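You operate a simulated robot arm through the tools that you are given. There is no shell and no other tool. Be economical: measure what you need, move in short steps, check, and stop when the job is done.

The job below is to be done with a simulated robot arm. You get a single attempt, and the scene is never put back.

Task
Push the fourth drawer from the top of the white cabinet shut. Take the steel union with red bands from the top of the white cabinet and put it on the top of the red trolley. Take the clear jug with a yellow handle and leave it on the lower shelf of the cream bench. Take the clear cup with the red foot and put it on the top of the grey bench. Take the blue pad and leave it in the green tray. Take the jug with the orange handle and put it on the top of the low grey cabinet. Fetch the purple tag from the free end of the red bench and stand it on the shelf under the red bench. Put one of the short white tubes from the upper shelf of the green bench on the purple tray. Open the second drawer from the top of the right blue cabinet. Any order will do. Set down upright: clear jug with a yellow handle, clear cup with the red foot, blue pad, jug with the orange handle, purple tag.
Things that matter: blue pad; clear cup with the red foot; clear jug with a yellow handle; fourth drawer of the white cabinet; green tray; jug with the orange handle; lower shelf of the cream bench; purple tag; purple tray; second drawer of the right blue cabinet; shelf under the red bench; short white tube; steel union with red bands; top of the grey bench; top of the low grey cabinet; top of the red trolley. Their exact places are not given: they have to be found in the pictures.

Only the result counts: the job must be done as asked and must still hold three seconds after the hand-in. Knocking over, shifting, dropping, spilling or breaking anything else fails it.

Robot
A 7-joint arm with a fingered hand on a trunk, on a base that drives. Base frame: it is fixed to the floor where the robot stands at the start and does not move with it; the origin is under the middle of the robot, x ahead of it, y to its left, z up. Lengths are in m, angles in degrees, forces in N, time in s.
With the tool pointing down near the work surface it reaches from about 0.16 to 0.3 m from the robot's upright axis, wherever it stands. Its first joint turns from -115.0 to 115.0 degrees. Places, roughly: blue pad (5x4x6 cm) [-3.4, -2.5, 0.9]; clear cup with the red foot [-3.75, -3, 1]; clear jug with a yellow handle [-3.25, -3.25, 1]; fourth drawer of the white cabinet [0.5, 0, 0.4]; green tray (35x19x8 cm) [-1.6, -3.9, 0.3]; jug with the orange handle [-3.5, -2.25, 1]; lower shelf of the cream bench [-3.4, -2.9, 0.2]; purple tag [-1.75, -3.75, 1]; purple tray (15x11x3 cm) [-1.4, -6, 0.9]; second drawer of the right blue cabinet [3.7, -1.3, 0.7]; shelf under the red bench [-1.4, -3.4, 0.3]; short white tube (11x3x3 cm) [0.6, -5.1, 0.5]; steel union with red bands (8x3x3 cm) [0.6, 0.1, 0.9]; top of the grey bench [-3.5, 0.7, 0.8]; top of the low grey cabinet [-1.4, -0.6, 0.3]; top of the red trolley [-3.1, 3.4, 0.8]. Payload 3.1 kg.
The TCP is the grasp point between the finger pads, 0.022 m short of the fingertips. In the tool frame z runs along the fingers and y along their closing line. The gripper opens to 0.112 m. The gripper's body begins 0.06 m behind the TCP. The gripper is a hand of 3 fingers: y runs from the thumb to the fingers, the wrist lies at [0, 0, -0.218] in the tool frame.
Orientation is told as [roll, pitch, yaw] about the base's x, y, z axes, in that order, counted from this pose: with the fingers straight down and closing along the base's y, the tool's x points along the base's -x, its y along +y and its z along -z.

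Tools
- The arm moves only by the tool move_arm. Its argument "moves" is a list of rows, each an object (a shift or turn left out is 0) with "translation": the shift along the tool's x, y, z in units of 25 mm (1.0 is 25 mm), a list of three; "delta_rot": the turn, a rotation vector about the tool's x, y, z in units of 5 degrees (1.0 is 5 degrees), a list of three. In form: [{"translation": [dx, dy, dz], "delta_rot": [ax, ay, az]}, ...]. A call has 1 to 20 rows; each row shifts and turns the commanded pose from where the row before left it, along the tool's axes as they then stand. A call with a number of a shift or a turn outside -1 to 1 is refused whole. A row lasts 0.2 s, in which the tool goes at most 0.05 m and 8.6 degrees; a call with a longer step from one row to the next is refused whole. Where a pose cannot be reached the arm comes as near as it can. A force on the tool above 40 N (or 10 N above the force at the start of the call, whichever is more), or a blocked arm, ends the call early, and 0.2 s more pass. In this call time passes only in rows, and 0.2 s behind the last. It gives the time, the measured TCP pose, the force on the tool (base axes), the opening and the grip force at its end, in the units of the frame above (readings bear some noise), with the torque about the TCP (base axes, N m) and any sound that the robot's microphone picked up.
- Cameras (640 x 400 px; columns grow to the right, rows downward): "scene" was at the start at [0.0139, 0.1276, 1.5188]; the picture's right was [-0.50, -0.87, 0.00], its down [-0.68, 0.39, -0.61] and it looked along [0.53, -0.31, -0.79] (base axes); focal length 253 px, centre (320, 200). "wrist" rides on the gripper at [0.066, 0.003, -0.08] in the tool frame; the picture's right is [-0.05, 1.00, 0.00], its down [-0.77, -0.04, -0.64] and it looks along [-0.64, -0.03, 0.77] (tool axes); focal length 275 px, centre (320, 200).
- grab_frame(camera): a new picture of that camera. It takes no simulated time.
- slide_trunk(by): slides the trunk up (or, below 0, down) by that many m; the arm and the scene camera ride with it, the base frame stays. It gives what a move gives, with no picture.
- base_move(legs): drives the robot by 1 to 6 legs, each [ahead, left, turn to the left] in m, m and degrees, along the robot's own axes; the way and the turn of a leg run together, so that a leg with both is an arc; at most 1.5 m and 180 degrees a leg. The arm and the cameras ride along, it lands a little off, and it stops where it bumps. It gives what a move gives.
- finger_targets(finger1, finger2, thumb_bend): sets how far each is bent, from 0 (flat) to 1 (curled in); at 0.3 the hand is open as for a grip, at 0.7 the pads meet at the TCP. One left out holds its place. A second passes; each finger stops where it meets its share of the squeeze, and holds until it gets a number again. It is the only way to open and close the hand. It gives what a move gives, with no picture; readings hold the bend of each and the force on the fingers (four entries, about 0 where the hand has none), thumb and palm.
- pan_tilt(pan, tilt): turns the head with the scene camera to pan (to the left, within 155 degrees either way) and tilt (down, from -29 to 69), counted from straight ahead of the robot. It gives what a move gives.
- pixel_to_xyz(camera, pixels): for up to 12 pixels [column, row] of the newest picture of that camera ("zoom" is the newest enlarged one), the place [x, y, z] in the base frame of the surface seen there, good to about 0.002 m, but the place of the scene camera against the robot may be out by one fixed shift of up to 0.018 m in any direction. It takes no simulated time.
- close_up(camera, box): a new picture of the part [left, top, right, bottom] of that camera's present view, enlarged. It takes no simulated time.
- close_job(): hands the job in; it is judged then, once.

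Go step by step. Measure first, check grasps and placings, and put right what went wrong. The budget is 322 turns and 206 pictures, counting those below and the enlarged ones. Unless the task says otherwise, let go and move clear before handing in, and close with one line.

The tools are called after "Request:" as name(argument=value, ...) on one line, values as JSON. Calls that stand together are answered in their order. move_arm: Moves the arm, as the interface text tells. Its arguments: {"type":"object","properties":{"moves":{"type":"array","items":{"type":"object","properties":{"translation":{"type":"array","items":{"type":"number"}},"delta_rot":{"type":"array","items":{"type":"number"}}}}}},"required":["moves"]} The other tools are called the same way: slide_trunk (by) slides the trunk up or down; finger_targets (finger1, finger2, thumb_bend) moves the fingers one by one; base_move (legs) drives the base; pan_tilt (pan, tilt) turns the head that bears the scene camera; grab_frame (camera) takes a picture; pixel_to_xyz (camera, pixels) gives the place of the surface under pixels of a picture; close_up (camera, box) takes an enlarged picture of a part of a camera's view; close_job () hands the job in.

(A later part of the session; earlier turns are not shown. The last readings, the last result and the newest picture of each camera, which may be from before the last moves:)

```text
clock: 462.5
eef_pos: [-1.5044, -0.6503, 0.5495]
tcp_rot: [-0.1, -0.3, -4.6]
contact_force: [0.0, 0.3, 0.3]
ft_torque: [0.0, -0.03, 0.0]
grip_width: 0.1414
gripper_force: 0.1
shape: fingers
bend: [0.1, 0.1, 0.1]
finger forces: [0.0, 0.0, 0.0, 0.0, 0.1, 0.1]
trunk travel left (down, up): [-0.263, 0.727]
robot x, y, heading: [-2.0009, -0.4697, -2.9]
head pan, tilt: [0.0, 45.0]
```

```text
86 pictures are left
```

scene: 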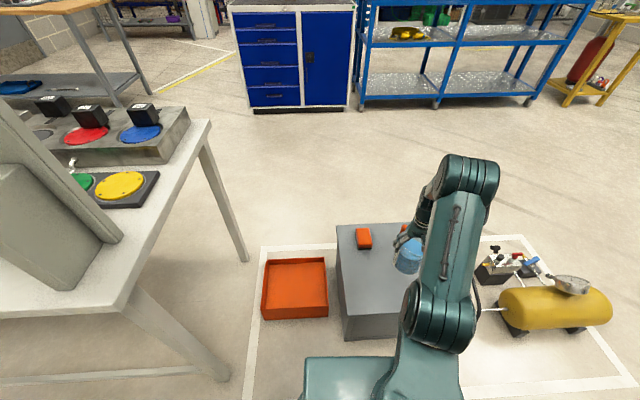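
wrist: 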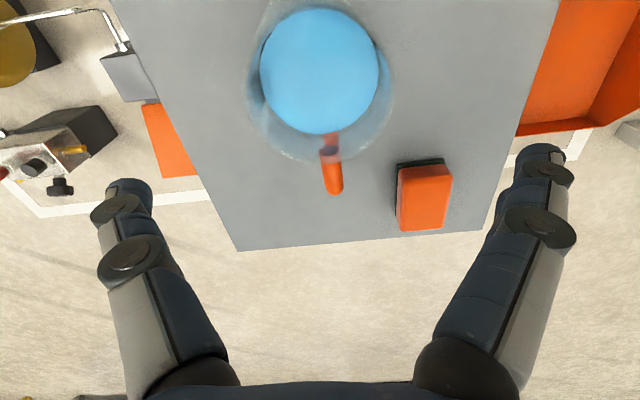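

The orange-handled jug stands on the cabinet. Next I'll raise the trunk and drive round to the green bench.

Request:
slide_trunk(by=0.4)

Request:
base_move(legs=[[-0.3, 0, 2.7], [0, -1.5, 0], [1.5, 0, 0], [0.5, 0, 0], [0, 0, -90]])

Request:
pan_tilt(pan=10, tilt=25)

Request:
grab_frame(camera="scene")

```text
clock: 466.3
eef_pos: [-1.5048, -0.6511, 0.9505]
tcp_rot: [0.0, -0.4, -4.8]
contact_force: [-0.3, -0.3, -0.9]
ft_torque: [-0.02, 0.0, 0.01]
grip_width: 0.1417
gripper_force: 0.0
shape: fingers
bend: [0.1, 0.1, 0.1]
finger forces: [0.1, 0.0, 0.0, 0.0, 0.0, 0.0]
trunk travel left (down, up): [-0.663, 0.327]
robot x, y, heading: [-2.0009, -0.4717, -2.9]
head pan, tilt: [0.0, 45.0]
```

```text
clock: 488.8
eef_pos: [-0.4371, -2.4151, 0.9504]
tcp_rot: [-0.1, -0.4, -91.4]
contact_force: [0.5, 0.5, 0.4]
ft_torque: [-0.02, 0.0, 0.03]
grip_width: 0.1414
gripper_force: 0.1
shape: fingers
bend: [0.1, 0.1, 0.1]
finger forces: [0.1, 0.0, 0.0, 0.1, 0.1, 0.0]
trunk travel left (down, up): [-0.663, 0.327]
robot x, y, heading: [-0.2858, -1.9106, -89.6]
head pan, tilt: [0.0, 45.0]
```

```text
clock: 489.6
eef_pos: [-0.4364, -2.4156, 0.9504]
tcp_rot: [0.0, -0.4, -91.4]
contact_force: [0.0, 0.6, -0.1]
ft_torque: [0.0, -0.01, -0.02]
grip_width: 0.1416
gripper_force: 0.0
shape: fingers
bend: [0.1, 0.1, 0.1]
finger forces: [0.1, 0.0, 0.0, 0.1, 0.1, 0.0]
trunk travel left (down, up): [-0.663, 0.327]
robot x, y, heading: [-0.2873, -1.9093, -89.5]
head pan, tilt: [10.0, 25.0]
```

```text
85 pictures are left
```

scene: 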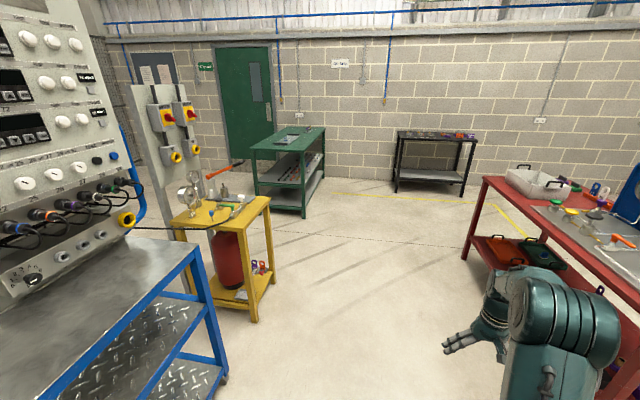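

Request:
pixel_to_xyz(camera="scene", pixels=[[304, 150], [325, 128], [252, 148], [304, 215], [310, 165], [304, 185], [262, 310], [437, 138], [397, 140], [398, 190], [460, 195], [474, 145]])

Request:
close_up(camera="scene", box=[230, 110, 490, 230])

```text
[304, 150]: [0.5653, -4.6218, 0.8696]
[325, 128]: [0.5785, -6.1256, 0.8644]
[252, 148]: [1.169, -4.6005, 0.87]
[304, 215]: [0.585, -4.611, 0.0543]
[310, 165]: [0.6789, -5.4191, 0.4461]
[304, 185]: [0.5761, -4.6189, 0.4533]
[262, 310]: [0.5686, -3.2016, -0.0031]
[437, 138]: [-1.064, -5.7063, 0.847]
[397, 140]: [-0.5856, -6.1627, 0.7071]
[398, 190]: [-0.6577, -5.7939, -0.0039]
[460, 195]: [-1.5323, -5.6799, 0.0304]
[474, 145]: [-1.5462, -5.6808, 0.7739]
```

```text
2.46 times, centred on (360, 170) of scene
```

zoom: 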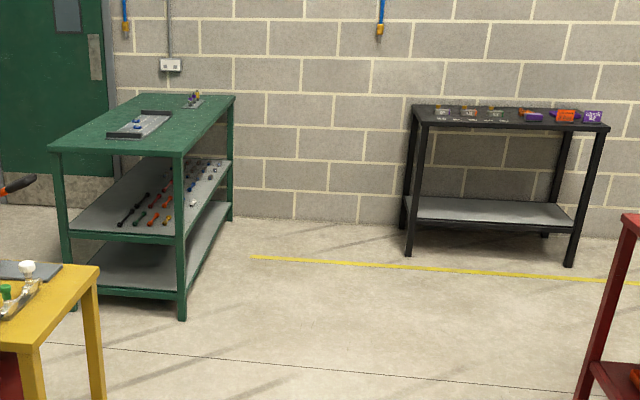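

The green bench spans x 0.565–1.17, y −4.61…−6.13, with its upper shelf at z≈0.446. I'll drive to its west side and look at the tubes.

Request:
base_move(legs=[[1.5, 0, 0], [1.5, 0, 0], [0, 0, 89.5]])

Request:
slide_trunk(by=-0.25)

Request:
pan_tilt(pan=0, tilt=45)

Request:
grab_frame(camera="scene")

```text
clock: 507.8
eef_pos: [0.2068, -5.0842, 0.9494]
tcp_rot: [-0.1, -0.4, -3.1]
contact_force: [-0.8, -0.4, -0.1]
ft_torque: [0.0, -0.02, 0.02]
grip_width: 0.1415
gripper_force: 0.1
shape: fingers
bend: [0.1, 0.1, 0.1]
finger forces: [0.1, 0.1, 0.0, 0.1, 0.0, 0.0]
trunk travel left (down, up): [-0.663, 0.327]
robot x, y, heading: [-0.2958, -4.9175, -1.3]
head pan, tilt: [10.0, 25.0]
```

```text
clock: 510.4
eef_pos: [0.2051, -5.0852, 0.6994]
tcp_rot: [0.0, -0.5, -3.2]
contact_force: [0.0, 0.0, -0.1]
ft_torque: [0.03, -0.05, 0.03]
grip_width: 0.1417
gripper_force: 0.1
shape: fingers
bend: [0.1, 0.1, 0.1]
finger forces: [0.0, 0.0, 0.0, 0.1, 0.0, 0.1]
trunk travel left (down, up): [-0.413, 0.577]
robot x, y, heading: [-0.2946, -4.9198, -1.3]
head pan, tilt: [10.0, 25.0]
```

```text
clock: 511.2
eef_pos: [0.2062, -5.0841, 0.7009]
tcp_rot: [-0.1, -0.5, -3.0]
contact_force: [0.5, -0.4, -0.2]
ft_torque: [0.02, 0.01, 0.02]
grip_width: 0.1418
gripper_force: 0.1
shape: fingers
bend: [0.1, 0.1, 0.1]
finger forces: [0.1, 0.0, 0.1, 0.0, 0.1, 0.0]
trunk travel left (down, up): [-0.413, 0.577]
robot x, y, heading: [-0.2979, -4.9186, -1.2]
head pan, tilt: [0.0, 45.0]
```

```text
83 pictures are left
```

scene: 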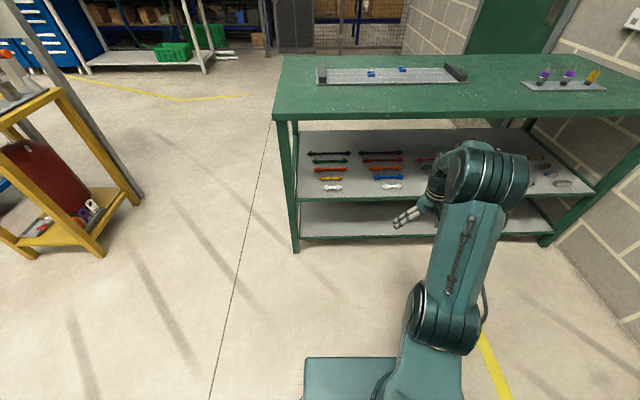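

Request:
close_up(camera="scene", box=[285, 130, 425, 215])

Request:
pixel_to_xyz(camera="scene", pixels=[[331, 188], [322, 188], [341, 187], [391, 186], [383, 187], [402, 186], [331, 178], [360, 193], [388, 177], [300, 120], [350, 116]])

```text
4.57 times, centred on (355, 172) of scene
```

zoom: 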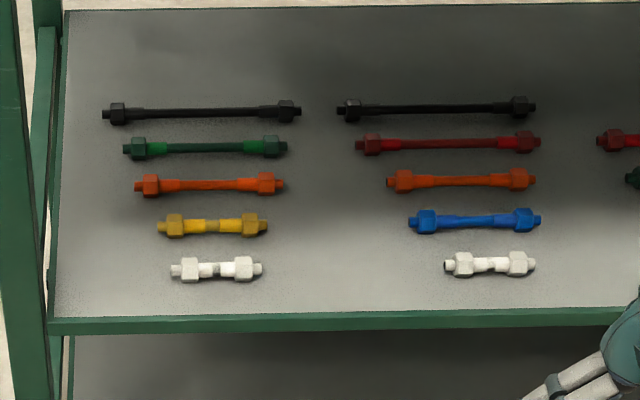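

```text
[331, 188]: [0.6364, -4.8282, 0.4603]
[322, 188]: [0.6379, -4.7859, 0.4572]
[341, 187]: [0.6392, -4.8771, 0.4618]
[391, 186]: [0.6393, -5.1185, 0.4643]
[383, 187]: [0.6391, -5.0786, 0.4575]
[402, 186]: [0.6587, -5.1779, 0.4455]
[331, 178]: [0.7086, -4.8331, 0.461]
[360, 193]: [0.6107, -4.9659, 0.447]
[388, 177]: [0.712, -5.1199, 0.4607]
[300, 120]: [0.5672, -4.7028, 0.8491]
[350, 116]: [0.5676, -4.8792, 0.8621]
```

The short white tubes lie along y at (0.638, −4.83) and (0.64, −5.12) on the shelf (z≈0.447). I'll take the second: yaw −90°, lower to z≈0.51 outside, then drive in.

Request:
move_arm(moves=[{"delta_rot": [0, 0, 1]}, {"delta_rot": [0, 0, 1]}, {"delta_rot": [0, 0, 1]}, {"delta_rot": [0, 0, 1]}, {"delta_rot": [0, 0, 1]}, {"delta_rot": [0, 0, 1]}, {"delta_rot": [0, 0, 1]}, {"delta_rot": [0, 0, 1]}, {"delta_rot": [0, 0, 1]}, {"delta_rot": [0, 0, 1]}, {"delta_rot": [0, 0, 1]}, {"delta_rot": [0, 0, 1]}, {"delta_rot": [0, 0, 1]}, {"delta_rot": [0, 0, 1]}, {"delta_rot": [0, 0, 1]}, {"delta_rot": [0, 0, 1]}, {"delta_rot": [0, 0, 1]}, {"delta_rot": [0, 0, 0.4]}])

Request:
finger_targets(finger1=0.48, finger2=0.48, thumb_bend=0.48)

Request:
slide_trunk(by=-0.185)

Request:
base_move(legs=[[0, -0.025, 0], [0.36, 0, 0]])

Request:
grab_frame(camera="wrist")

Request:
grab_frame(camera="scene")

```text
clock: 515.0
eef_pos: [0.2044, -5.084, 0.7]
tcp_rot: [0.4, -0.2, -90.1]
contact_force: [-0.1, -1.5, 0.5]
ft_torque: [-0.01, -0.01, 0.01]
grip_width: 0.1419
gripper_force: 0.1
shape: fingers
bend: [0.1, 0.1, 0.1]
finger forces: [0.0, 0.1, 0.0, 0.0, 0.0, 0.1]
trunk travel left (down, up): [-0.413, 0.577]
robot x, y, heading: [-0.2973, -4.9191, -1.0]
head pan, tilt: [0.0, 45.0]
```

```text
clock: 516.0
eef_pos: [0.2051, -5.0832, 0.7001]
tcp_rot: [0.4, -0.3, -90.1]
contact_force: [0.8, -0.8, 0.0]
ft_torque: [-0.02, 0.02, 0.03]
grip_width: 0.0613
gripper_force: 0.0
shape: fingers
bend: [0.48, 0.48, 0.48]
finger forces: [0.1, 0.1, 0.0, 0.1, 0.1, 0.1]
trunk travel left (down, up): [-0.413, 0.577]
robot x, y, heading: [-0.2973, -4.9214, -1.0]
head pan, tilt: [0.0, 45.0]
```

```text
clock: 518.1
eef_pos: [0.2047, -5.0833, 0.5155]
tcp_rot: [0.4, -0.2, -89.9]
contact_force: [0.6, -0.2, -0.1]
ft_torque: [-0.02, 0.02, 0.03]
grip_width: 0.0615
gripper_force: 0.0
shape: fingers
bend: [0.48, 0.48, 0.48]
finger forces: [0.0, 0.1, 0.0, 0.0, 0.0, 0.0]
trunk travel left (down, up): [-0.228, 0.762]
robot x, y, heading: [-0.2989, -4.92, -1.3]
head pan, tilt: [0.0, 45.0]
```

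```text
clock: 520.8
eef_pos: [0.5518, -5.1187, 0.5158]
tcp_rot: [0.4, -0.1, -90.3]
contact_force: [-0.6, -0.5, 0.4]
ft_torque: [0.02, 0.0, 0.02]
grip_width: 0.0613
gripper_force: 0.0
shape: fingers
bend: [0.48, 0.48, 0.48]
finger forces: [0.0, 0.0, 0.0, 0.0, 0.1, 0.0]
trunk travel left (down, up): [-0.228, 0.762]
robot x, y, heading: [0.0521, -4.9502, -1.5]
head pan, tilt: [0.0, 45.0]
```

```text
81 pictures are left
```

wrist: 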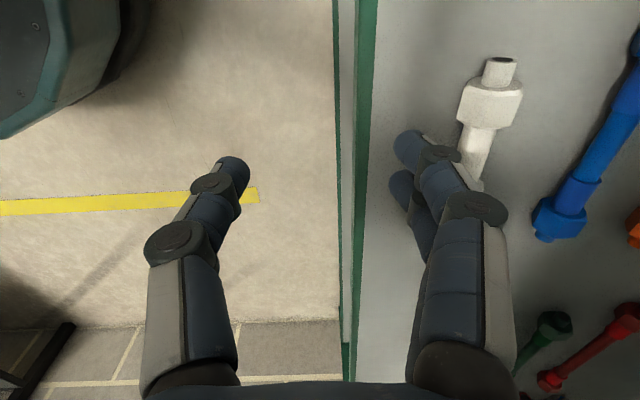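

```text
80 pictures are left
```

scene: 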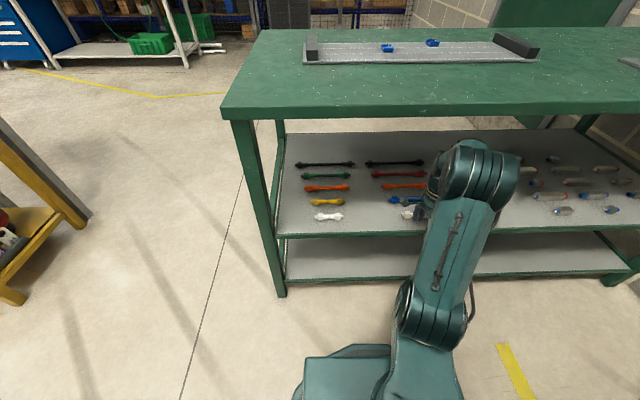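

Request:
pixel_to_xyz(camera="wrist", pixels=[[500, 62], [490, 105], [480, 150], [478, 130], [470, 180], [430, 60], [370, 60], [505, 95], [480, 95]])

Request:
pixel_to_xyz(camera="scene", pixels=[[470, 148], [500, 160], [440, 160], [480, 190], [420, 115], [520, 110], [440, 205]])

```text
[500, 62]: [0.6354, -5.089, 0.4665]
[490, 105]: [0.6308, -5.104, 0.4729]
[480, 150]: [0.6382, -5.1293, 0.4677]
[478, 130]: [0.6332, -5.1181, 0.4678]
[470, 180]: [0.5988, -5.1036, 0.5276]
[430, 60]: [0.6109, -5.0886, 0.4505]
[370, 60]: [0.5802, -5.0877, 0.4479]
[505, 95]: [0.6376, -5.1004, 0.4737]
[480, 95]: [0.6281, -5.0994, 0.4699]
```

```text
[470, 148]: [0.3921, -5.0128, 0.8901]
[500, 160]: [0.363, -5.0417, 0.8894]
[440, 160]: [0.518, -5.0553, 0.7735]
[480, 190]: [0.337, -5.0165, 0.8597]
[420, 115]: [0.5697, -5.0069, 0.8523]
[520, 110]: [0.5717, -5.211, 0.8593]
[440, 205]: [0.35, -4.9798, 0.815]
```

The tube's axis is at x≈0.634, centre y≈−5.135, shelf 0.449. I'll drive the last 8 cm in.

Request:
base_move(legs=[[0.083, -0.015, 0]])

Request:
grab_frame(camera="wrist")

```text
clock: 521.8
eef_pos: [0.6343, -5.1385, 0.5148]
tcp_rot: [0.4, -0.2, -90.4]
contact_force: [-0.1, -0.1, -0.1]
ft_torque: [-0.01, -0.05, 0.0]
grip_width: 0.0616
gripper_force: 0.1
shape: fingers
bend: [0.48, 0.48, 0.48]
finger forces: [0.1, 0.0, 0.0, 0.0, 0.0, 0.1]
trunk travel left (down, up): [-0.228, 0.762]
robot x, y, heading: [0.1354, -4.9679, -1.6]
head pan, tilt: [0.0, 45.0]
```

```text
79 pictures are left
```

wrist: 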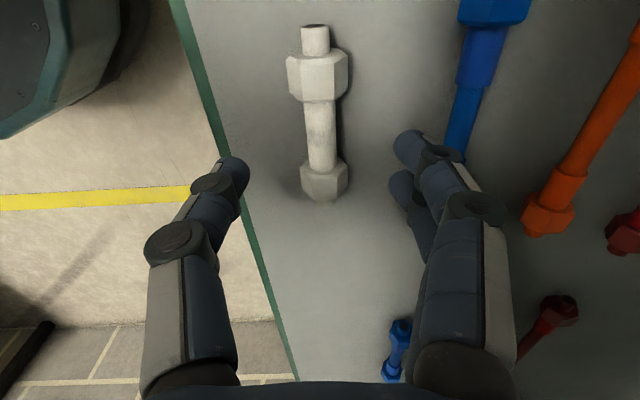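

Request:
pixel_to_xyz(camera="wrist", pixels=[[315, 35], [317, 75], [321, 130], [324, 178], [326, 200], [440, 170], [468, 100]])

```text
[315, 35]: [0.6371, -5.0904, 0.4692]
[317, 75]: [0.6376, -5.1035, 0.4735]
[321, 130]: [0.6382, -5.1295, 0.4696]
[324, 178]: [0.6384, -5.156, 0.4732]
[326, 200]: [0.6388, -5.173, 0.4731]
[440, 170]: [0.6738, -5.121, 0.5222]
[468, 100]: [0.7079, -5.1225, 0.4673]
```

Request:
move_arm(moves=[{"translation": [0.25, 0.16, 0]}, {"translation": [0, 0, 0.7]}, {"translation": [0, 0, 0.6]}, {"translation": [0, 0, 0.28]}])

Request:
finger_targets(finger1=0.75, finger2=0.75, thumb_bend=0.75)

Request:
grab_frame(camera="wrist")

```text
clock: 522.8
eef_pos: [0.6392, -5.1317, 0.4774]
tcp_rot: [0.6, -0.3, -90.3]
contact_force: [1.3, 0.4, 12.2]
ft_torque: [0.06, 0.51, -0.03]
grip_width: 0.062
gripper_force: 5.2
shape: fingers
bend: [0.48, 0.48, 0.48]
finger forces: [0.0, 0.0, 0.0, 0.0, 11.1, 0.1]
trunk travel left (down, up): [-0.228, 0.762]
robot x, y, heading: [0.1319, -4.9652, -1.4]
head pan, tilt: [0.0, 45.0]
```

```text
clock: 523.8
eef_pos: [0.6403, -5.1318, 0.4757]
tcp_rot: [0.5, -0.2, -90.4]
contact_force: [-0.4, 0.5, -1.1]
ft_torque: [-0.03, -0.03, -0.01]
grip_width: 0.0076
gripper_force: 10.4
shape: fingers
bend: [0.72, 0.72, 0.68]
finger forces: [5.3, 5.2, 0.0, 0.0, 9.8, 0.0]
trunk travel left (down, up): [-0.228, 0.762]
robot x, y, heading: [0.1372, -4.969, -1.5]
head pan, tilt: [0.0, 45.0]
```

```text
78 pictures are left
```

wrist: 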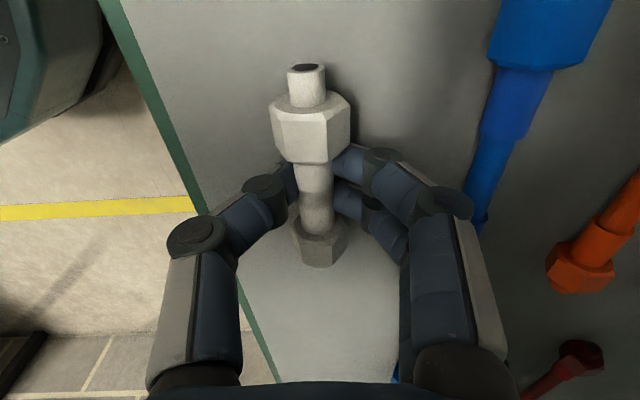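

Request:
finger_targets(finger1=0.85, finger2=0.85, thumb_bend=0.8)

Request:
move_arm(moves=[{"translation": [0, 0, -0.5]}, {"translation": [0, 0, -0.5]}, {"translation": [0, 0, -0.6]}])

Request:
grab_frame(camera="wrist")

```text
clock: 524.8
eef_pos: [0.6392, -5.1312, 0.4768]
tcp_rot: [0.4, 0.0, -90.5]
contact_force: [0.3, 0.0, -1.0]
ft_torque: [0.04, 0.02, 0.04]
grip_width: 0.0072
gripper_force: 22.8
shape: fingers
bend: [0.83, 0.82, 0.67]
finger forces: [11.5, 11.7, 0.1, 0.0, 22.7, 0.0]
trunk travel left (down, up): [-0.228, 0.762]
robot x, y, heading: [0.1355, -4.9708, -1.4]
head pan, tilt: [0.0, 45.0]
```

```text
clock: 525.6
eef_pos: [0.6394, -5.1296, 0.5154]
tcp_rot: [0.3, -0.2, -90.3]
contact_force: [0.6, 0.2, -0.6]
ft_torque: [-0.02, -0.01, -0.02]
grip_width: 0.0073
gripper_force: 23.3
shape: fingers
bend: [0.83, 0.82, 0.67]
finger forces: [11.5, 11.6, 0.0, 0.1, 22.6, 0.0]
trunk travel left (down, up): [-0.228, 0.762]
robot x, y, heading: [0.1321, -4.9713, -1.4]
head pan, tilt: [0.0, 45.0]
```

```text
77 pictures are left
```

wrist: 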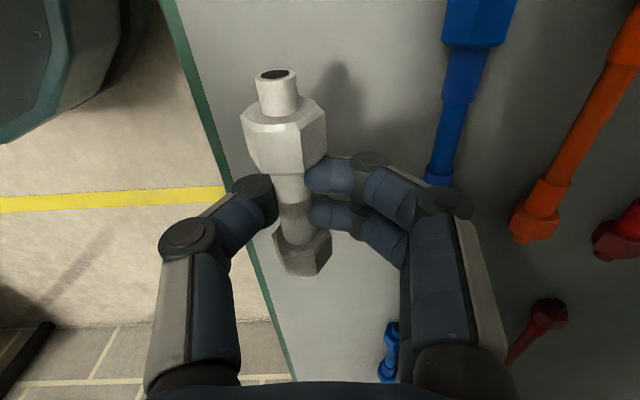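

The tube is held. I'll back out, raise, and drive to the black desk.

Request:
base_move(legs=[[-0.5, 0, 0]])

Request:
slide_trunk(by=0.4)

Request:
slide_trunk(by=0.25)

Request:
base_move(legs=[[0, 0, -88.5], [0, -0.87, 0]])

Request:
pan_tilt(pan=-5, tilt=45)

Request:
grab_frame(camera="scene")

```text
clock: 528.6
eef_pos: [0.1438, -5.1141, 0.5163]
tcp_rot: [0.3, -0.3, -89.7]
contact_force: [0.0, -0.4, -0.6]
ft_torque: [0.03, 0.0, 0.03]
grip_width: 0.0072
gripper_force: 22.7
shape: fingers
bend: [0.83, 0.82, 0.67]
finger forces: [11.5, 11.6, 0.1, 0.0, 22.8, 0.1]
trunk travel left (down, up): [-0.228, 0.762]
robot x, y, heading: [-0.361, -4.9581, -0.8]
head pan, tilt: [0.0, 45.0]
```

```text
clock: 532.4
eef_pos: [0.145, -5.1139, 0.9159]
tcp_rot: [0.4, -0.2, -89.7]
contact_force: [1.0, 0.1, -0.6]
ft_torque: [-0.02, 0.0, 0.02]
grip_width: 0.0072
gripper_force: 23.2
shape: fingers
bend: [0.83, 0.82, 0.67]
finger forces: [11.6, 11.6, 0.1, 0.0, 22.7, 0.0]
trunk travel left (down, up): [-0.628, 0.362]
robot x, y, heading: [-0.3616, -4.9565, -0.8]
head pan, tilt: [0.0, 45.0]
```

```text
clock: 535.0
eef_pos: [0.1453, -5.115, 1.1662]
tcp_rot: [0.5, -0.2, -89.7]
contact_force: [-0.2, 0.1, -1.1]
ft_torque: [0.04, -0.03, 0.03]
grip_width: 0.0074
gripper_force: 23.2
shape: fingers
bend: [0.83, 0.82, 0.67]
finger forces: [11.5, 11.6, 0.0, 0.0, 22.8, 0.0]
trunk travel left (down, up): [-0.878, 0.112]
robot x, y, heading: [-0.3587, -4.963, -1.0]
head pan, tilt: [0.0, 45.0]
```

```text
clock: 543.3
eef_pos: [-1.3728, -5.4591, 1.1669]
tcp_rot: [0.3, -0.1, -179.3]
contact_force: [0.2, 0.1, -0.2]
ft_torque: [0.0, 0.02, 0.01]
grip_width: 0.0067
gripper_force: 21.7
shape: fingers
bend: [0.83, 0.83, 0.67]
finger forces: [10.8, 10.9, 0.0, 0.0, 21.4, 0.1]
trunk travel left (down, up): [-0.878, 0.112]
robot x, y, heading: [-1.2213, -4.9506, -90.5]
head pan, tilt: [0.0, 45.0]
```

```text
clock: 544.0
eef_pos: [-1.3726, -5.4583, 1.1669]
tcp_rot: [0.4, -0.2, -179.4]
contact_force: [0.3, 0.4, -0.4]
ft_torque: [-0.03, 0.0, 0.0]
grip_width: 0.007
gripper_force: 21.8
shape: fingers
bend: [0.83, 0.83, 0.67]
finger forces: [10.8, 10.9, 0.1, 0.1, 21.2, 0.0]
trunk travel left (down, up): [-0.878, 0.112]
robot x, y, heading: [-1.2246, -4.9569, -90.9]
head pan, tilt: [-5.0, 45.0]
```

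```text
76 pictures are left
```

scene: 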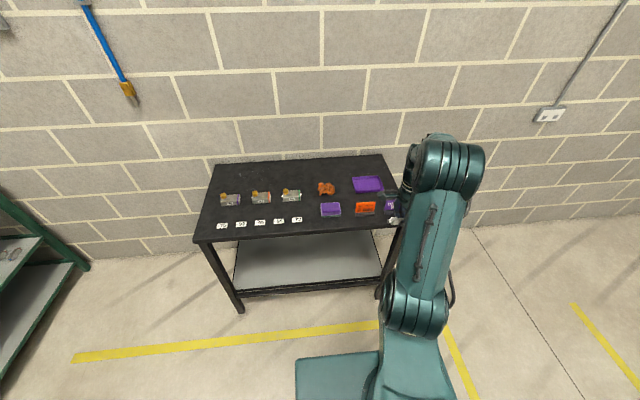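

Request:
close_up(camera="scene", box=[290, 150, 450, 250])

Request:
pixel_to_xyz(camera="scene", pixels=[[367, 184], [353, 178], [380, 178], [356, 191], [383, 191], [365, 207], [330, 209], [395, 204], [325, 187], [350, 222], [300, 225], [372, 235]])

Request:
grab_frame(camera="wrist")

```text
4.00 times, centred on (370, 200) of scene
```

zoom: 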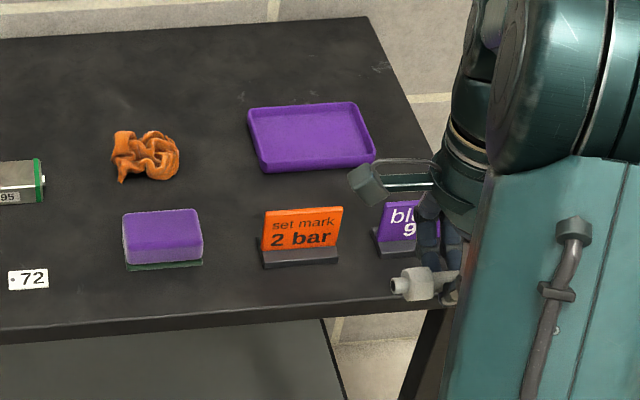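

```text
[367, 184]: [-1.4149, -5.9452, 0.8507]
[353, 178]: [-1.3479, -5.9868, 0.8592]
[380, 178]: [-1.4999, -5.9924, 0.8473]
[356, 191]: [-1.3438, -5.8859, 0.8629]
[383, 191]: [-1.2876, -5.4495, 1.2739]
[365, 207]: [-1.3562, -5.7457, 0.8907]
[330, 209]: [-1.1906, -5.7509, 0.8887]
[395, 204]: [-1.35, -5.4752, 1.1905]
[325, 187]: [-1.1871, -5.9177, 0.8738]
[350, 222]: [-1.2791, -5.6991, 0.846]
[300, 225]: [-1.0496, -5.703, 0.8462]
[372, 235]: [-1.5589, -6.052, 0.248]
```

```text
74 pictures are left
```

wrist: 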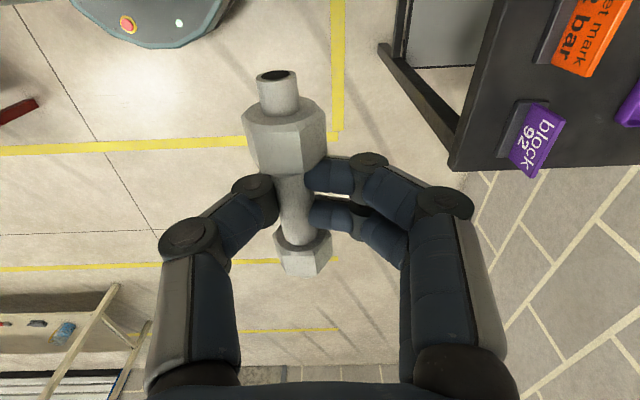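

The tray is centred at about (−1.415, −5.942), long along x, floor z≈0.851, and the tube lies along x in the hand. I'll extend the arm 10 cm and drive over it.

Request:
move_arm(moves=[{"translation": [0, 1, 0]}, {"translation": [0, 1, 0]}, {"translation": [0, 1, 0]}, {"translation": [0, 1, 0]}])

Request:
base_move(legs=[[0, -0.04, 0], [0.383, 0, 0]])

Request:
slide_trunk(by=-0.2)

Request:
grab_frame(camera="wrist")

```text
clock: 545.0
eef_pos: [-1.3712, -5.5609, 1.1663]
tcp_rot: [0.3, -0.2, -179.4]
contact_force: [-1.2, 0.4, -0.3]
ft_torque: [-0.03, 0.0, -0.01]
grip_width: 0.0069
gripper_force: 21.9
shape: fingers
bend: [0.83, 0.83, 0.67]
finger forces: [10.7, 10.7, 0.0, 0.0, 21.0, 0.0]
trunk travel left (down, up): [-0.878, 0.112]
robot x, y, heading: [-1.2212, -4.9515, -90.4]
head pan, tilt: [-5.0, 45.0]
```

```text
clock: 547.9
eef_pos: [-1.4049, -5.9464, 1.1674]
tcp_rot: [0.5, -0.1, -178.8]
contact_force: [-0.1, -0.1, -0.9]
ft_torque: [-0.02, -0.04, -0.02]
grip_width: 0.0068
gripper_force: 21.0
shape: fingers
bend: [0.83, 0.83, 0.67]
finger forces: [10.7, 10.8, 0.0, 0.0, 21.1, 0.1]
trunk travel left (down, up): [-0.878, 0.112]
robot x, y, heading: [-1.2622, -5.3386, -90.0]
head pan, tilt: [-5.0, 45.0]
```

```text
clock: 550.1
eef_pos: [-1.4057, -5.9456, 0.9667]
tcp_rot: [0.4, -0.2, -178.7]
contact_force: [0.5, -1.0, -1.1]
ft_torque: [0.01, 0.03, -0.01]
grip_width: 0.0066
gripper_force: 21.2
shape: fingers
bend: [0.83, 0.83, 0.67]
finger forces: [10.7, 10.9, 0.0, 0.0, 21.2, 0.0]
trunk travel left (down, up): [-0.678, 0.312]
robot x, y, heading: [-1.2607, -5.3312, -89.7]
head pan, tilt: [-5.0, 45.0]
```

```text
73 pictures are left
```

wrist: 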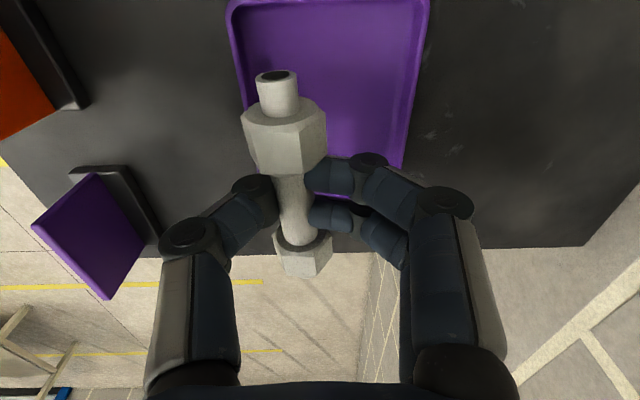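

Request:
pixel_to_xyz(camera="wrist", pixels=[[330, 60], [233, 15], [425, 15], [404, 160], [380, 120], [400, 60], [245, 90], [330, 10]])

```text
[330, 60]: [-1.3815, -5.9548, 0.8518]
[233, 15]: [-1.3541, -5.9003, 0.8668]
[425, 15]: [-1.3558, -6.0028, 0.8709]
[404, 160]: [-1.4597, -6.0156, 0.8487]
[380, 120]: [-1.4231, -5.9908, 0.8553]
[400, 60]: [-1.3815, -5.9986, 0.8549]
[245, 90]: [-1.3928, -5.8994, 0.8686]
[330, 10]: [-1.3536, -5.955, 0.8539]
```

The tray centre is about (−1.42, −5.95). I'll shift slightly and lower.

Request:
move_arm(moves=[{"translation": [-0.55, 0.2, 0]}, {"translation": [0, 0, 1]}, {"translation": [0, 0, 1]}, {"translation": [0, 0, 0.8]}, {"translation": [0, 0, 0.4]}])

Request:
move_arm(moves=[{"translation": [0, 0, 0.12]}])

Request:
grab_frame(camera="wrist")

```text
clock: 551.3
eef_pos: [-1.4217, -5.9528, 0.8868]
tcp_rot: [0.3, -0.2, -178.7]
contact_force: [0.3, 0.0, -0.1]
ft_torque: [0.0, 0.03, 0.05]
grip_width: 0.0069
gripper_force: 20.6
shape: fingers
bend: [0.83, 0.83, 0.67]
finger forces: [10.6, 10.7, 0.1, 0.0, 20.9, 0.0]
trunk travel left (down, up): [-0.678, 0.312]
robot x, y, heading: [-1.2642, -5.337, -89.7]
head pan, tilt: [-5.0, 45.0]
```

```text
clock: 551.7
eef_pos: [-1.4198, -5.9526, 0.8825]
tcp_rot: [0.4, -0.2, -178.7]
contact_force: [-0.8, 0.6, -0.4]
ft_torque: [-0.02, 0.0, -0.01]
grip_width: 0.0069
gripper_force: 20.7
shape: fingers
bend: [0.83, 0.83, 0.67]
finger forces: [10.5, 10.7, 0.0, 0.0, 21.0, 0.0]
trunk travel left (down, up): [-0.678, 0.312]
robot x, y, heading: [-1.2606, -5.3378, -89.8]
head pan, tilt: [-5.0, 45.0]
```

```text
72 pictures are left
```

wrist: 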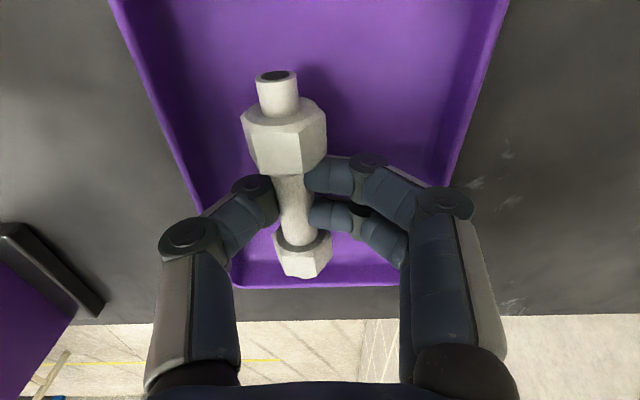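

Request:
pixel_to_xyz(camera="wrist", pixels=[[345, 281], [345, 272], [305, 270], [278, 80], [350, 60]])

```text
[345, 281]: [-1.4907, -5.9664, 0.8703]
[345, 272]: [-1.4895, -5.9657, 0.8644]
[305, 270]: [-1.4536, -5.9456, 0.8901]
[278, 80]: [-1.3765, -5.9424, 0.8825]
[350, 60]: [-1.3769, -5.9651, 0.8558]
```

Request:
move_arm(moves=[{"translation": [0.15, 0, 0]}, {"translation": [0, 0, 0.12]}])

Request:
move_arm(moves=[{"translation": [0, 0, 0.1]}])

```text
clock: 552.3
eef_pos: [-1.4148, -5.952, 0.8803]
tcp_rot: [0.4, -0.2, -178.7]
contact_force: [-0.2, 0.2, -0.8]
ft_torque: [-0.02, 0.0, -0.03]
grip_width: 0.0072
gripper_force: 21.5
shape: fingers
bend: [0.83, 0.83, 0.67]
finger forces: [10.6, 10.7, 0.0, 0.0, 21.0, 0.0]
trunk travel left (down, up): [-0.678, 0.312]
robot x, y, heading: [-1.2619, -5.3382, -89.7]
head pan, tilt: [-5.0, 45.0]
```

```text
clock: 552.7
eef_pos: [-1.4157, -5.9513, 0.8808]
tcp_rot: [0.3, -0.2, -178.7]
contact_force: [0.6, 0.2, 2.8]
ft_torque: [0.08, -0.05, -0.05]
grip_width: 0.0069
gripper_force: 23.7
shape: fingers
bend: [0.83, 0.83, 0.67]
finger forces: [10.7, 10.9, 0.0, 0.0, 25.4, 0.0]
trunk travel left (down, up): [-0.678, 0.312]
robot x, y, heading: [-1.2603, -5.3353, -89.7]
head pan, tilt: [-5.0, 45.0]
```

Contact. I'll open slightly, rise, and open more.

Request:
finger_targets(finger1=0.66, finger2=0.66, thumb_bend=0.62)

Request:
move_arm(moves=[{"translation": [0, 0, -0.35]}])

Request:
finger_targets(finger1=0.54, finger2=0.54, thumb_bend=0.54)

Request:
move_arm(moves=[{"translation": [0, 0, -0.5]}, {"translation": [0, 0, -1]}, {"translation": [0, 0, -1]}, {"translation": [0, 0, -1]}])

Request:
grab_frame(camera="wrist")

```text
clock: 553.7
eef_pos: [-1.4158, -5.9511, 0.8797]
tcp_rot: [0.4, -0.2, -178.6]
contact_force: [0.2, 0.5, 12.3]
ft_torque: [0.24, -0.01, 0.0]
grip_width: 0.0133
gripper_force: 6.8
shape: fingers
bend: [0.66, 0.66, 0.64]
finger forces: [0.0, 0.0, 0.0, 0.0, 12.8, 0.0]
trunk travel left (down, up): [-0.678, 0.312]
robot x, y, heading: [-1.2606, -5.3381, -89.7]
head pan, tilt: [-5.0, 45.0]
```

```text
clock: 554.1
eef_pos: [-1.4156, -5.9504, 0.8876]
tcp_rot: [0.3, -0.3, -178.6]
contact_force: [0.6, 0.7, 0.2]
ft_torque: [0.0, 0.0, 0.01]
grip_width: 0.016
gripper_force: 0.1
shape: fingers
bend: [0.66, 0.66, 0.62]
finger forces: [0.1, 0.0, 0.1, 0.1, 0.0, 0.1]
trunk travel left (down, up): [-0.678, 0.312]
robot x, y, heading: [-1.2648, -5.3383, -89.8]
head pan, tilt: [-5.0, 45.0]
```

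```text
clock: 555.1
eef_pos: [-1.4157, -5.9501, 0.8868]
tcp_rot: [0.4, -0.2, -178.6]
contact_force: [-0.4, 0.4, 0.4]
ft_torque: [-0.03, -0.03, -0.01]
grip_width: 0.043
gripper_force: 0.0
shape: fingers
bend: [0.54, 0.54, 0.54]
finger forces: [0.0, 0.1, 0.0, 0.0, 0.0, 0.0]
trunk travel left (down, up): [-0.678, 0.312]
robot x, y, heading: [-1.2605, -5.3404, -89.4]
head pan, tilt: [-5.0, 45.0]
```

```text
clock: 556.1
eef_pos: [-1.4161, -5.9521, 0.976]
tcp_rot: [0.4, -0.2, -178.7]
contact_force: [-0.3, 0.5, -0.2]
ft_torque: [0.02, -0.03, 0.01]
grip_width: 0.043
gripper_force: 0.0
shape: fingers
bend: [0.54, 0.54, 0.54]
finger forces: [0.0, 0.0, 0.0, 0.0, 0.0, 0.0]
trunk travel left (down, up): [-0.678, 0.312]
robot x, y, heading: [-1.2642, -5.3377, -89.7]
head pan, tilt: [-5.0, 45.0]
```

```text
71 pictures are left
```

wrist: 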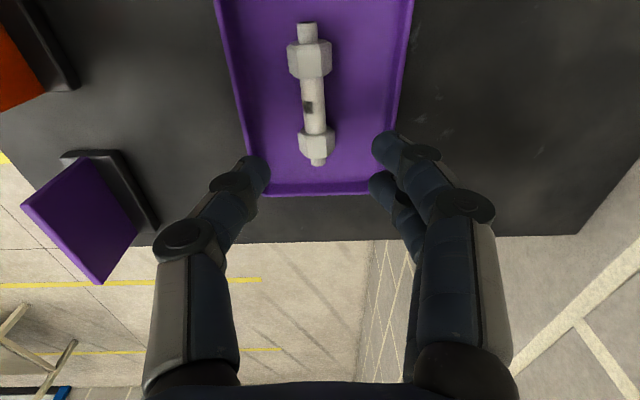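

The tube lies in the purple tray. The last task is the drawer of the right blue cabinet, so I'll drive toward the east side and look.

Request:
slide_trunk(by=0.2)

Request:
base_move(legs=[[-0.45, 0, 0], [0, 1.0, 0], [-0.95, 0, 0], [0, 0, 90]])

Request:
pan_tilt(pan=10, tilt=20)

Request:
grab_frame(camera="scene")

```text
clock: 558.2
eef_pos: [-1.4156, -5.9537, 1.174]
tcp_rot: [0.4, -0.1, -178.7]
contact_force: [-0.4, -0.1, -0.5]
ft_torque: [0.0, 0.0, -0.01]
grip_width: 0.0432
gripper_force: 0.1
shape: fingers
bend: [0.54, 0.54, 0.54]
finger forces: [0.0, 0.0, 0.1, 0.0, 0.0, 0.0]
trunk travel left (down, up): [-0.878, 0.112]
robot x, y, heading: [-1.262, -5.3388, -89.7]
head pan, tilt: [-5.0, 45.0]
```

```text
clock: 574.2
eef_pos: [0.3603, -4.0799, 1.1751]
tcp_rot: [0.4, -0.2, -88.8]
contact_force: [-0.4, -0.4, -0.8]
ft_torque: [0.0, 0.01, -0.04]
grip_width: 0.0435
gripper_force: 0.0
shape: fingers
bend: [0.54, 0.54, 0.54]
finger forces: [0.1, 0.0, 0.0, 0.0, 0.0, 0.0]
trunk travel left (down, up): [-0.878, 0.112]
robot x, y, heading: [-0.2535, -3.9238, 0.1]
head pan, tilt: [-5.0, 45.0]
```

```text
clock: 575.1
eef_pos: [0.3585, -4.0799, 1.1756]
tcp_rot: [0.3, -0.2, -88.8]
contact_force: [0.4, 0.1, -0.3]
ft_torque: [0.01, -0.04, 0.0]
grip_width: 0.043
gripper_force: 0.0
shape: fingers
bend: [0.54, 0.54, 0.54]
finger forces: [0.0, 0.0, 0.0, 0.0, 0.0, 0.1]
trunk travel left (down, up): [-0.878, 0.112]
robot x, y, heading: [-0.2554, -3.9213, 0.1]
head pan, tilt: [10.0, 20.0]
```

```text
70 pictures are left
```

scene: 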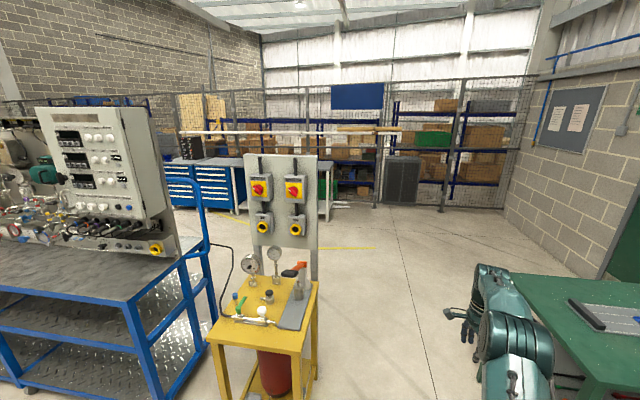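

Request:
pixel_to_xyz(camera="scene", pixels=[[213, 190], [200, 180], [230, 185], [182, 185], [213, 163], [215, 208], [245, 200], [300, 205], [300, 165], [400, 175], [380, 240], [290, 132]])

Request:
close_up(camera="scene", box=[150, 120, 350, 230])

```text
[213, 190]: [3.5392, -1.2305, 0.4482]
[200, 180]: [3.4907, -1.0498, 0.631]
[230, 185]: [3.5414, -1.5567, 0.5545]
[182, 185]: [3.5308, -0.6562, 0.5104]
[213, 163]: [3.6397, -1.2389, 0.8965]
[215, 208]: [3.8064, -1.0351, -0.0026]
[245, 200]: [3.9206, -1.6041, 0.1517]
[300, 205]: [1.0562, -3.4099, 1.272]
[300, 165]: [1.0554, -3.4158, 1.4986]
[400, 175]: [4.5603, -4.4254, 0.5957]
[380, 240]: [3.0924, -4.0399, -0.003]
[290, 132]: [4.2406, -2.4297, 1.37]
```

```text
3.20 times, centred on (250, 175) of scene
```

zoom: 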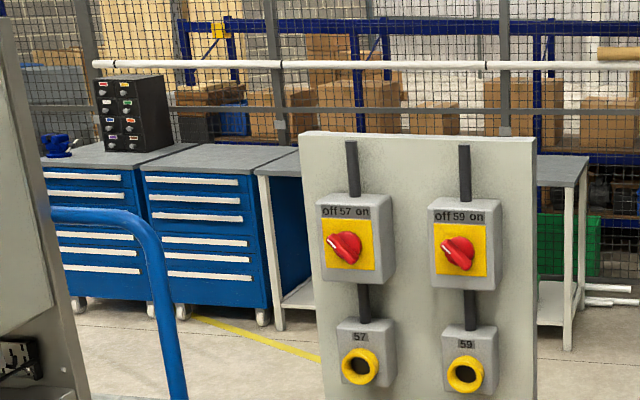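

The right blue cabinet's front is at x≈3.535, y −0.97…−1.56. I'll drive east past the yellow stand, then north to face it.

Request:
base_move(legs=[[1.5, 0, 0], [1.0, 0, 0]])

Request:
pan_tilt(pan=60, tilt=25)

Request:
grab_frame(camera="scene")

```text
clock: 587.3
eef_pos: [2.8445, -4.0685, 1.1748]
tcp_rot: [0.4, -0.1, -88.9]
contact_force: [-0.1, 0.5, 0.0]
ft_torque: [-0.02, 0.01, 0.0]
grip_width: 0.0435
gripper_force: 0.1
shape: fingers
bend: [0.54, 0.54, 0.54]
finger forces: [0.0, 0.1, 0.0, 0.0, 0.0, 0.0]
trunk travel left (down, up): [-0.878, 0.112]
robot x, y, heading: [2.2304, -3.9126, -0.1]
head pan, tilt: [10.0, 20.0]
```

```text
clock: 588.4
eef_pos: [2.8452, -4.0685, 1.1751]
tcp_rot: [0.4, -0.2, -88.9]
contact_force: [-0.8, 0.4, 0.0]
ft_torque: [0.0, 0.01, 0.0]
grip_width: 0.0431
gripper_force: 0.1
shape: fingers
bend: [0.54, 0.54, 0.54]
finger forces: [0.0, 0.0, 0.0, 0.1, 0.1, 0.0]
trunk travel left (down, up): [-0.878, 0.112]
robot x, y, heading: [2.2271, -3.9156, 0.1]
head pan, tilt: [60.0, 25.0]
```

```text
68 pictures are left
```

scene: 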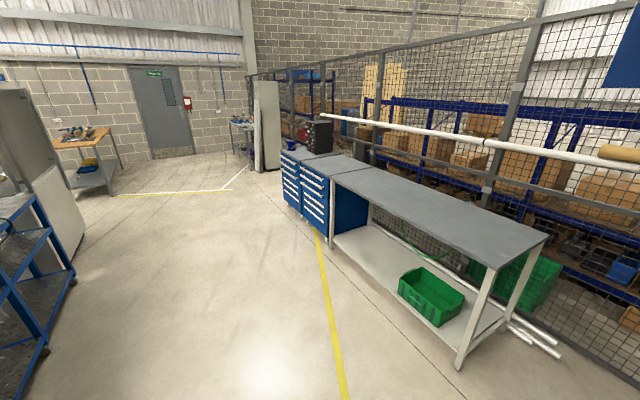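

The way is clear, so I'll slide north to face the cabinet.

Request:
base_move(legs=[[0, 1.5, 0], [0, 1.28, 0]])

Request:
pan_tilt(pan=0, tilt=35)

Request:
grab_frame(camera="scene")

```text
clock: 602.1
eef_pos: [2.8309, -1.239, 1.1748]
tcp_rot: [0.4, -0.2, -88.3]
contact_force: [-0.6, -0.1, 0.1]
ft_torque: [-0.03, 0.04, 0.0]
grip_width: 0.0432
gripper_force: 0.2
shape: fingers
bend: [0.54, 0.54, 0.54]
finger forces: [0.0, 0.0, 0.0, 0.0, 0.0, 0.0]
trunk travel left (down, up): [-0.878, 0.112]
robot x, y, heading: [2.2142, -1.0875, 0.5]
head pan, tilt: [60.0, 25.0]
```

```text
clock: 603.4
eef_pos: [2.8306, -1.2399, 1.1746]
tcp_rot: [0.4, -0.2, -88.4]
contact_force: [-0.5, -0.6, -0.2]
ft_torque: [-0.05, 0.01, 0.0]
grip_width: 0.043
gripper_force: 0.0
shape: fingers
bend: [0.54, 0.54, 0.54]
finger forces: [0.0, 0.0, 0.1, 0.1, 0.1, 0.0]
trunk travel left (down, up): [-0.878, 0.112]
robot x, y, heading: [2.2152, -1.0889, 0.1]
head pan, tilt: [0.0, 35.0]
```

```text
67 pictures are left
```

scene: 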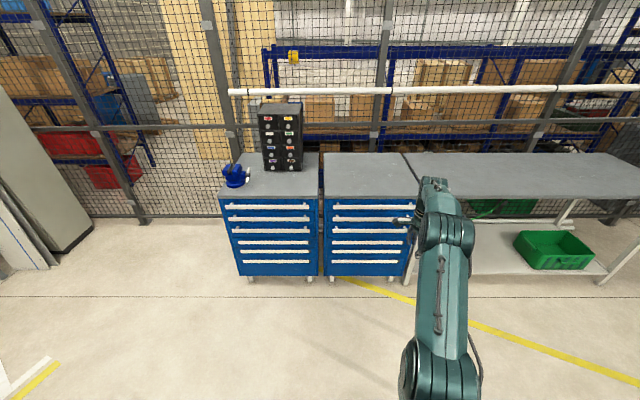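

Request:
close_up(camera="scene", box=[310, 180, 420, 290])

Request:
pixel_to_xyz(camera="scene", pixels=[[330, 207], [370, 207], [330, 219], [370, 219], [350, 213], [350, 224], [350, 230], [335, 219], [405, 232], [350, 200], [412, 207], [350, 242]])

```text
3.64 times, centred on (365, 235) of scene
```

zoom: 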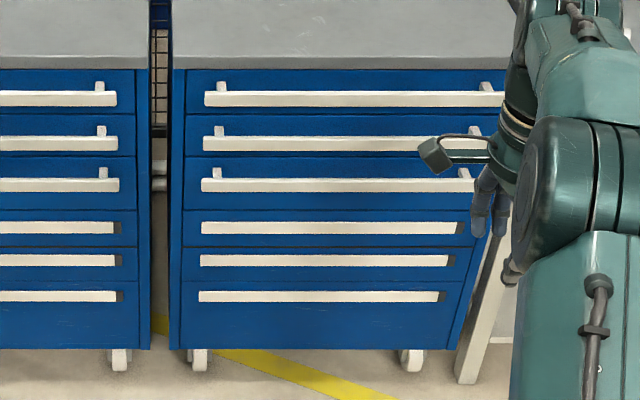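

```text
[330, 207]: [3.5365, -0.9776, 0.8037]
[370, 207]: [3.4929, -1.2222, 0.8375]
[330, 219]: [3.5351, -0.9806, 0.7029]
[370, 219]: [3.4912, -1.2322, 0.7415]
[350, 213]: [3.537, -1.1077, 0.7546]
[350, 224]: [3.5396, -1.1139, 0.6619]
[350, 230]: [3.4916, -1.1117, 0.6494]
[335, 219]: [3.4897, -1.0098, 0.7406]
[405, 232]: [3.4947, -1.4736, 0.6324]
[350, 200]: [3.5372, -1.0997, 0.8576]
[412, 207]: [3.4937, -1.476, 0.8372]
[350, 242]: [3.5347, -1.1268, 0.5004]
```

The second drawer's bar handle is at x≈3.49, z≈0.741, y −1.0…−1.49, with a bar right above it. I'll make the hand horizontal, closing vertically, to grip the bar.

Request:
move_arm(moves=[{"delta_rot": [-1, 0, 0]}, {"delta_rot": [-1, 0, 0]}, {"delta_rot": [-1, 0, 0]}, {"delta_rot": [-1, 0, 0]}, {"delta_rot": [-1, 0, 0]}, {"delta_rot": [-1, 0, 0]}, {"delta_rot": [-1, 0, 0]}, {"delta_rot": [-1, 0, 0]}, {"delta_rot": [-1, 0, 0]}, {"delta_rot": [-1, 0, 0]}, {"delta_rot": [-1, 0, 0]}, {"delta_rot": [-1, 0, 0]}, {"delta_rot": [-1, 0, 0]}, {"delta_rot": [-1, 0, 0]}, {"delta_rot": [-1, 0, 0]}, {"delta_rot": [-1, 0, 0]}, {"delta_rot": [-1, 0, 0]}, {"delta_rot": [-1, 0, 0]}])

Request:
grab_frame(camera="wrist")

```text
clock: 607.2
eef_pos: [2.8392, -1.2589, 1.1779]
tcp_rot: [87.9, 1.2, -85.6]
contact_force: [0.7, 0.3, 0.0]
ft_torque: [-0.02, 0.01, -0.01]
grip_width: 0.0434
gripper_force: 0.1
shape: fingers
bend: [0.54, 0.54, 0.54]
finger forces: [0.1, 0.0, 0.0, 0.1, 0.0, 0.0]
out of reach, approached as far as the arm can: row 12, 13, 14, 17, 18
trunk travel left (down, up): [-0.878, 0.112]
robot x, y, heading: [2.2127, -1.0909, 0.1]
head pan, tilt: [0.0, 35.0]
```

```text
65 pictures are left
```

wrist: 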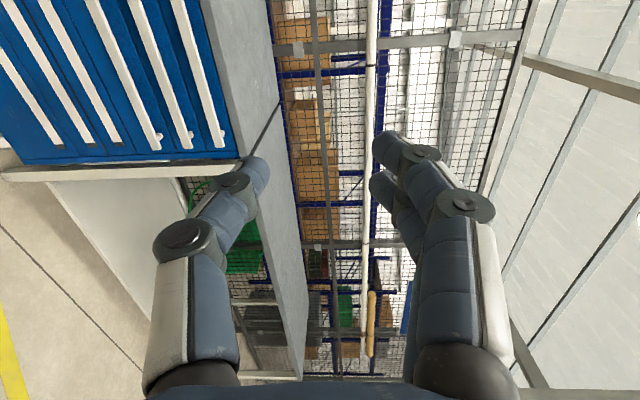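

The hand is horizontal, fingers above and thumb below. I'll lower, approach, and measure the bar with the wrist camera.

Request:
slide_trunk(by=-0.4)

Request:
base_move(legs=[[0.5, 0, 0]])

Request:
finger_targets(finger1=0.45, finger2=0.45, thumb_bend=0.45)

Request:
grab_frame(camera="wrist")

Request:
grab_frame(camera="scene")

```text
clock: 611.0
eef_pos: [2.8376, -1.258, 0.7758]
tcp_rot: [87.7, 1.2, -85.6]
contact_force: [0.1, -0.2, 0.5]
ft_torque: [-0.01, -0.01, -0.02]
grip_width: 0.0433
gripper_force: 0.1
shape: fingers
bend: [0.54, 0.54, 0.54]
finger forces: [0.1, 0.0, 0.1, 0.1, 0.0, 0.0]
trunk travel left (down, up): [-0.478, 0.512]
robot x, y, heading: [2.2141, -1.0939, 0.2]
head pan, tilt: [0.0, 35.0]
```

```text
clock: 614.0
eef_pos: [3.3437, -1.2521, 0.7776]
tcp_rot: [87.7, 1.1, -85.7]
contact_force: [-0.1, -0.4, -0.4]
ft_torque: [-0.01, -0.03, -0.02]
grip_width: 0.0432
gripper_force: 0.0
shape: fingers
bend: [0.54, 0.54, 0.54]
finger forces: [0.0, 0.0, 0.0, 0.0, 0.1, 0.1]
trunk travel left (down, up): [-0.478, 0.512]
robot x, y, heading: [2.7196, -1.0836, 0.8]
head pan, tilt: [0.0, 35.0]
```

```text
clock: 615.0
eef_pos: [3.3438, -1.2519, 0.776]
tcp_rot: [87.8, 1.3, -85.6]
contact_force: [-0.1, -0.1, 0.3]
ft_torque: [-0.02, -0.02, 0.01]
grip_width: 0.0688
gripper_force: 0.0
shape: fingers
bend: [0.45, 0.45, 0.45]
finger forces: [0.0, 0.1, 0.0, 0.0, 0.0, 0.0]
trunk travel left (down, up): [-0.478, 0.512]
robot x, y, heading: [2.7182, -1.0817, 0.6]
head pan, tilt: [0.0, 35.0]
```

```text
64 pictures are left
```

wrist: 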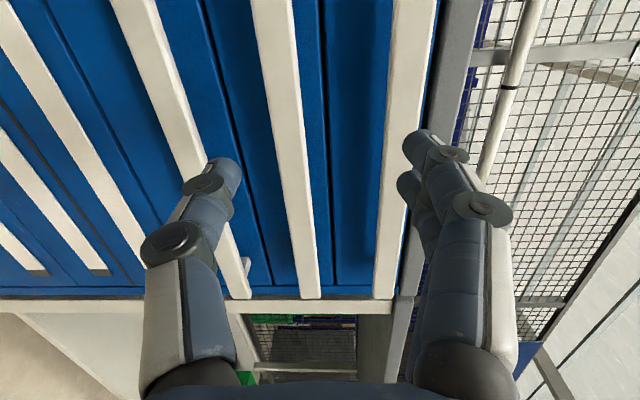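

```text
63 pictures are left
```

scene: 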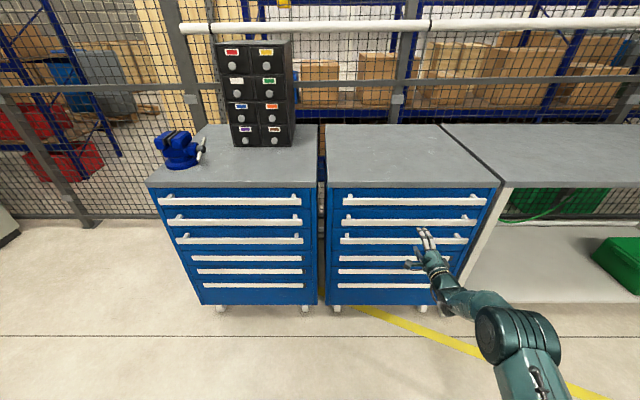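

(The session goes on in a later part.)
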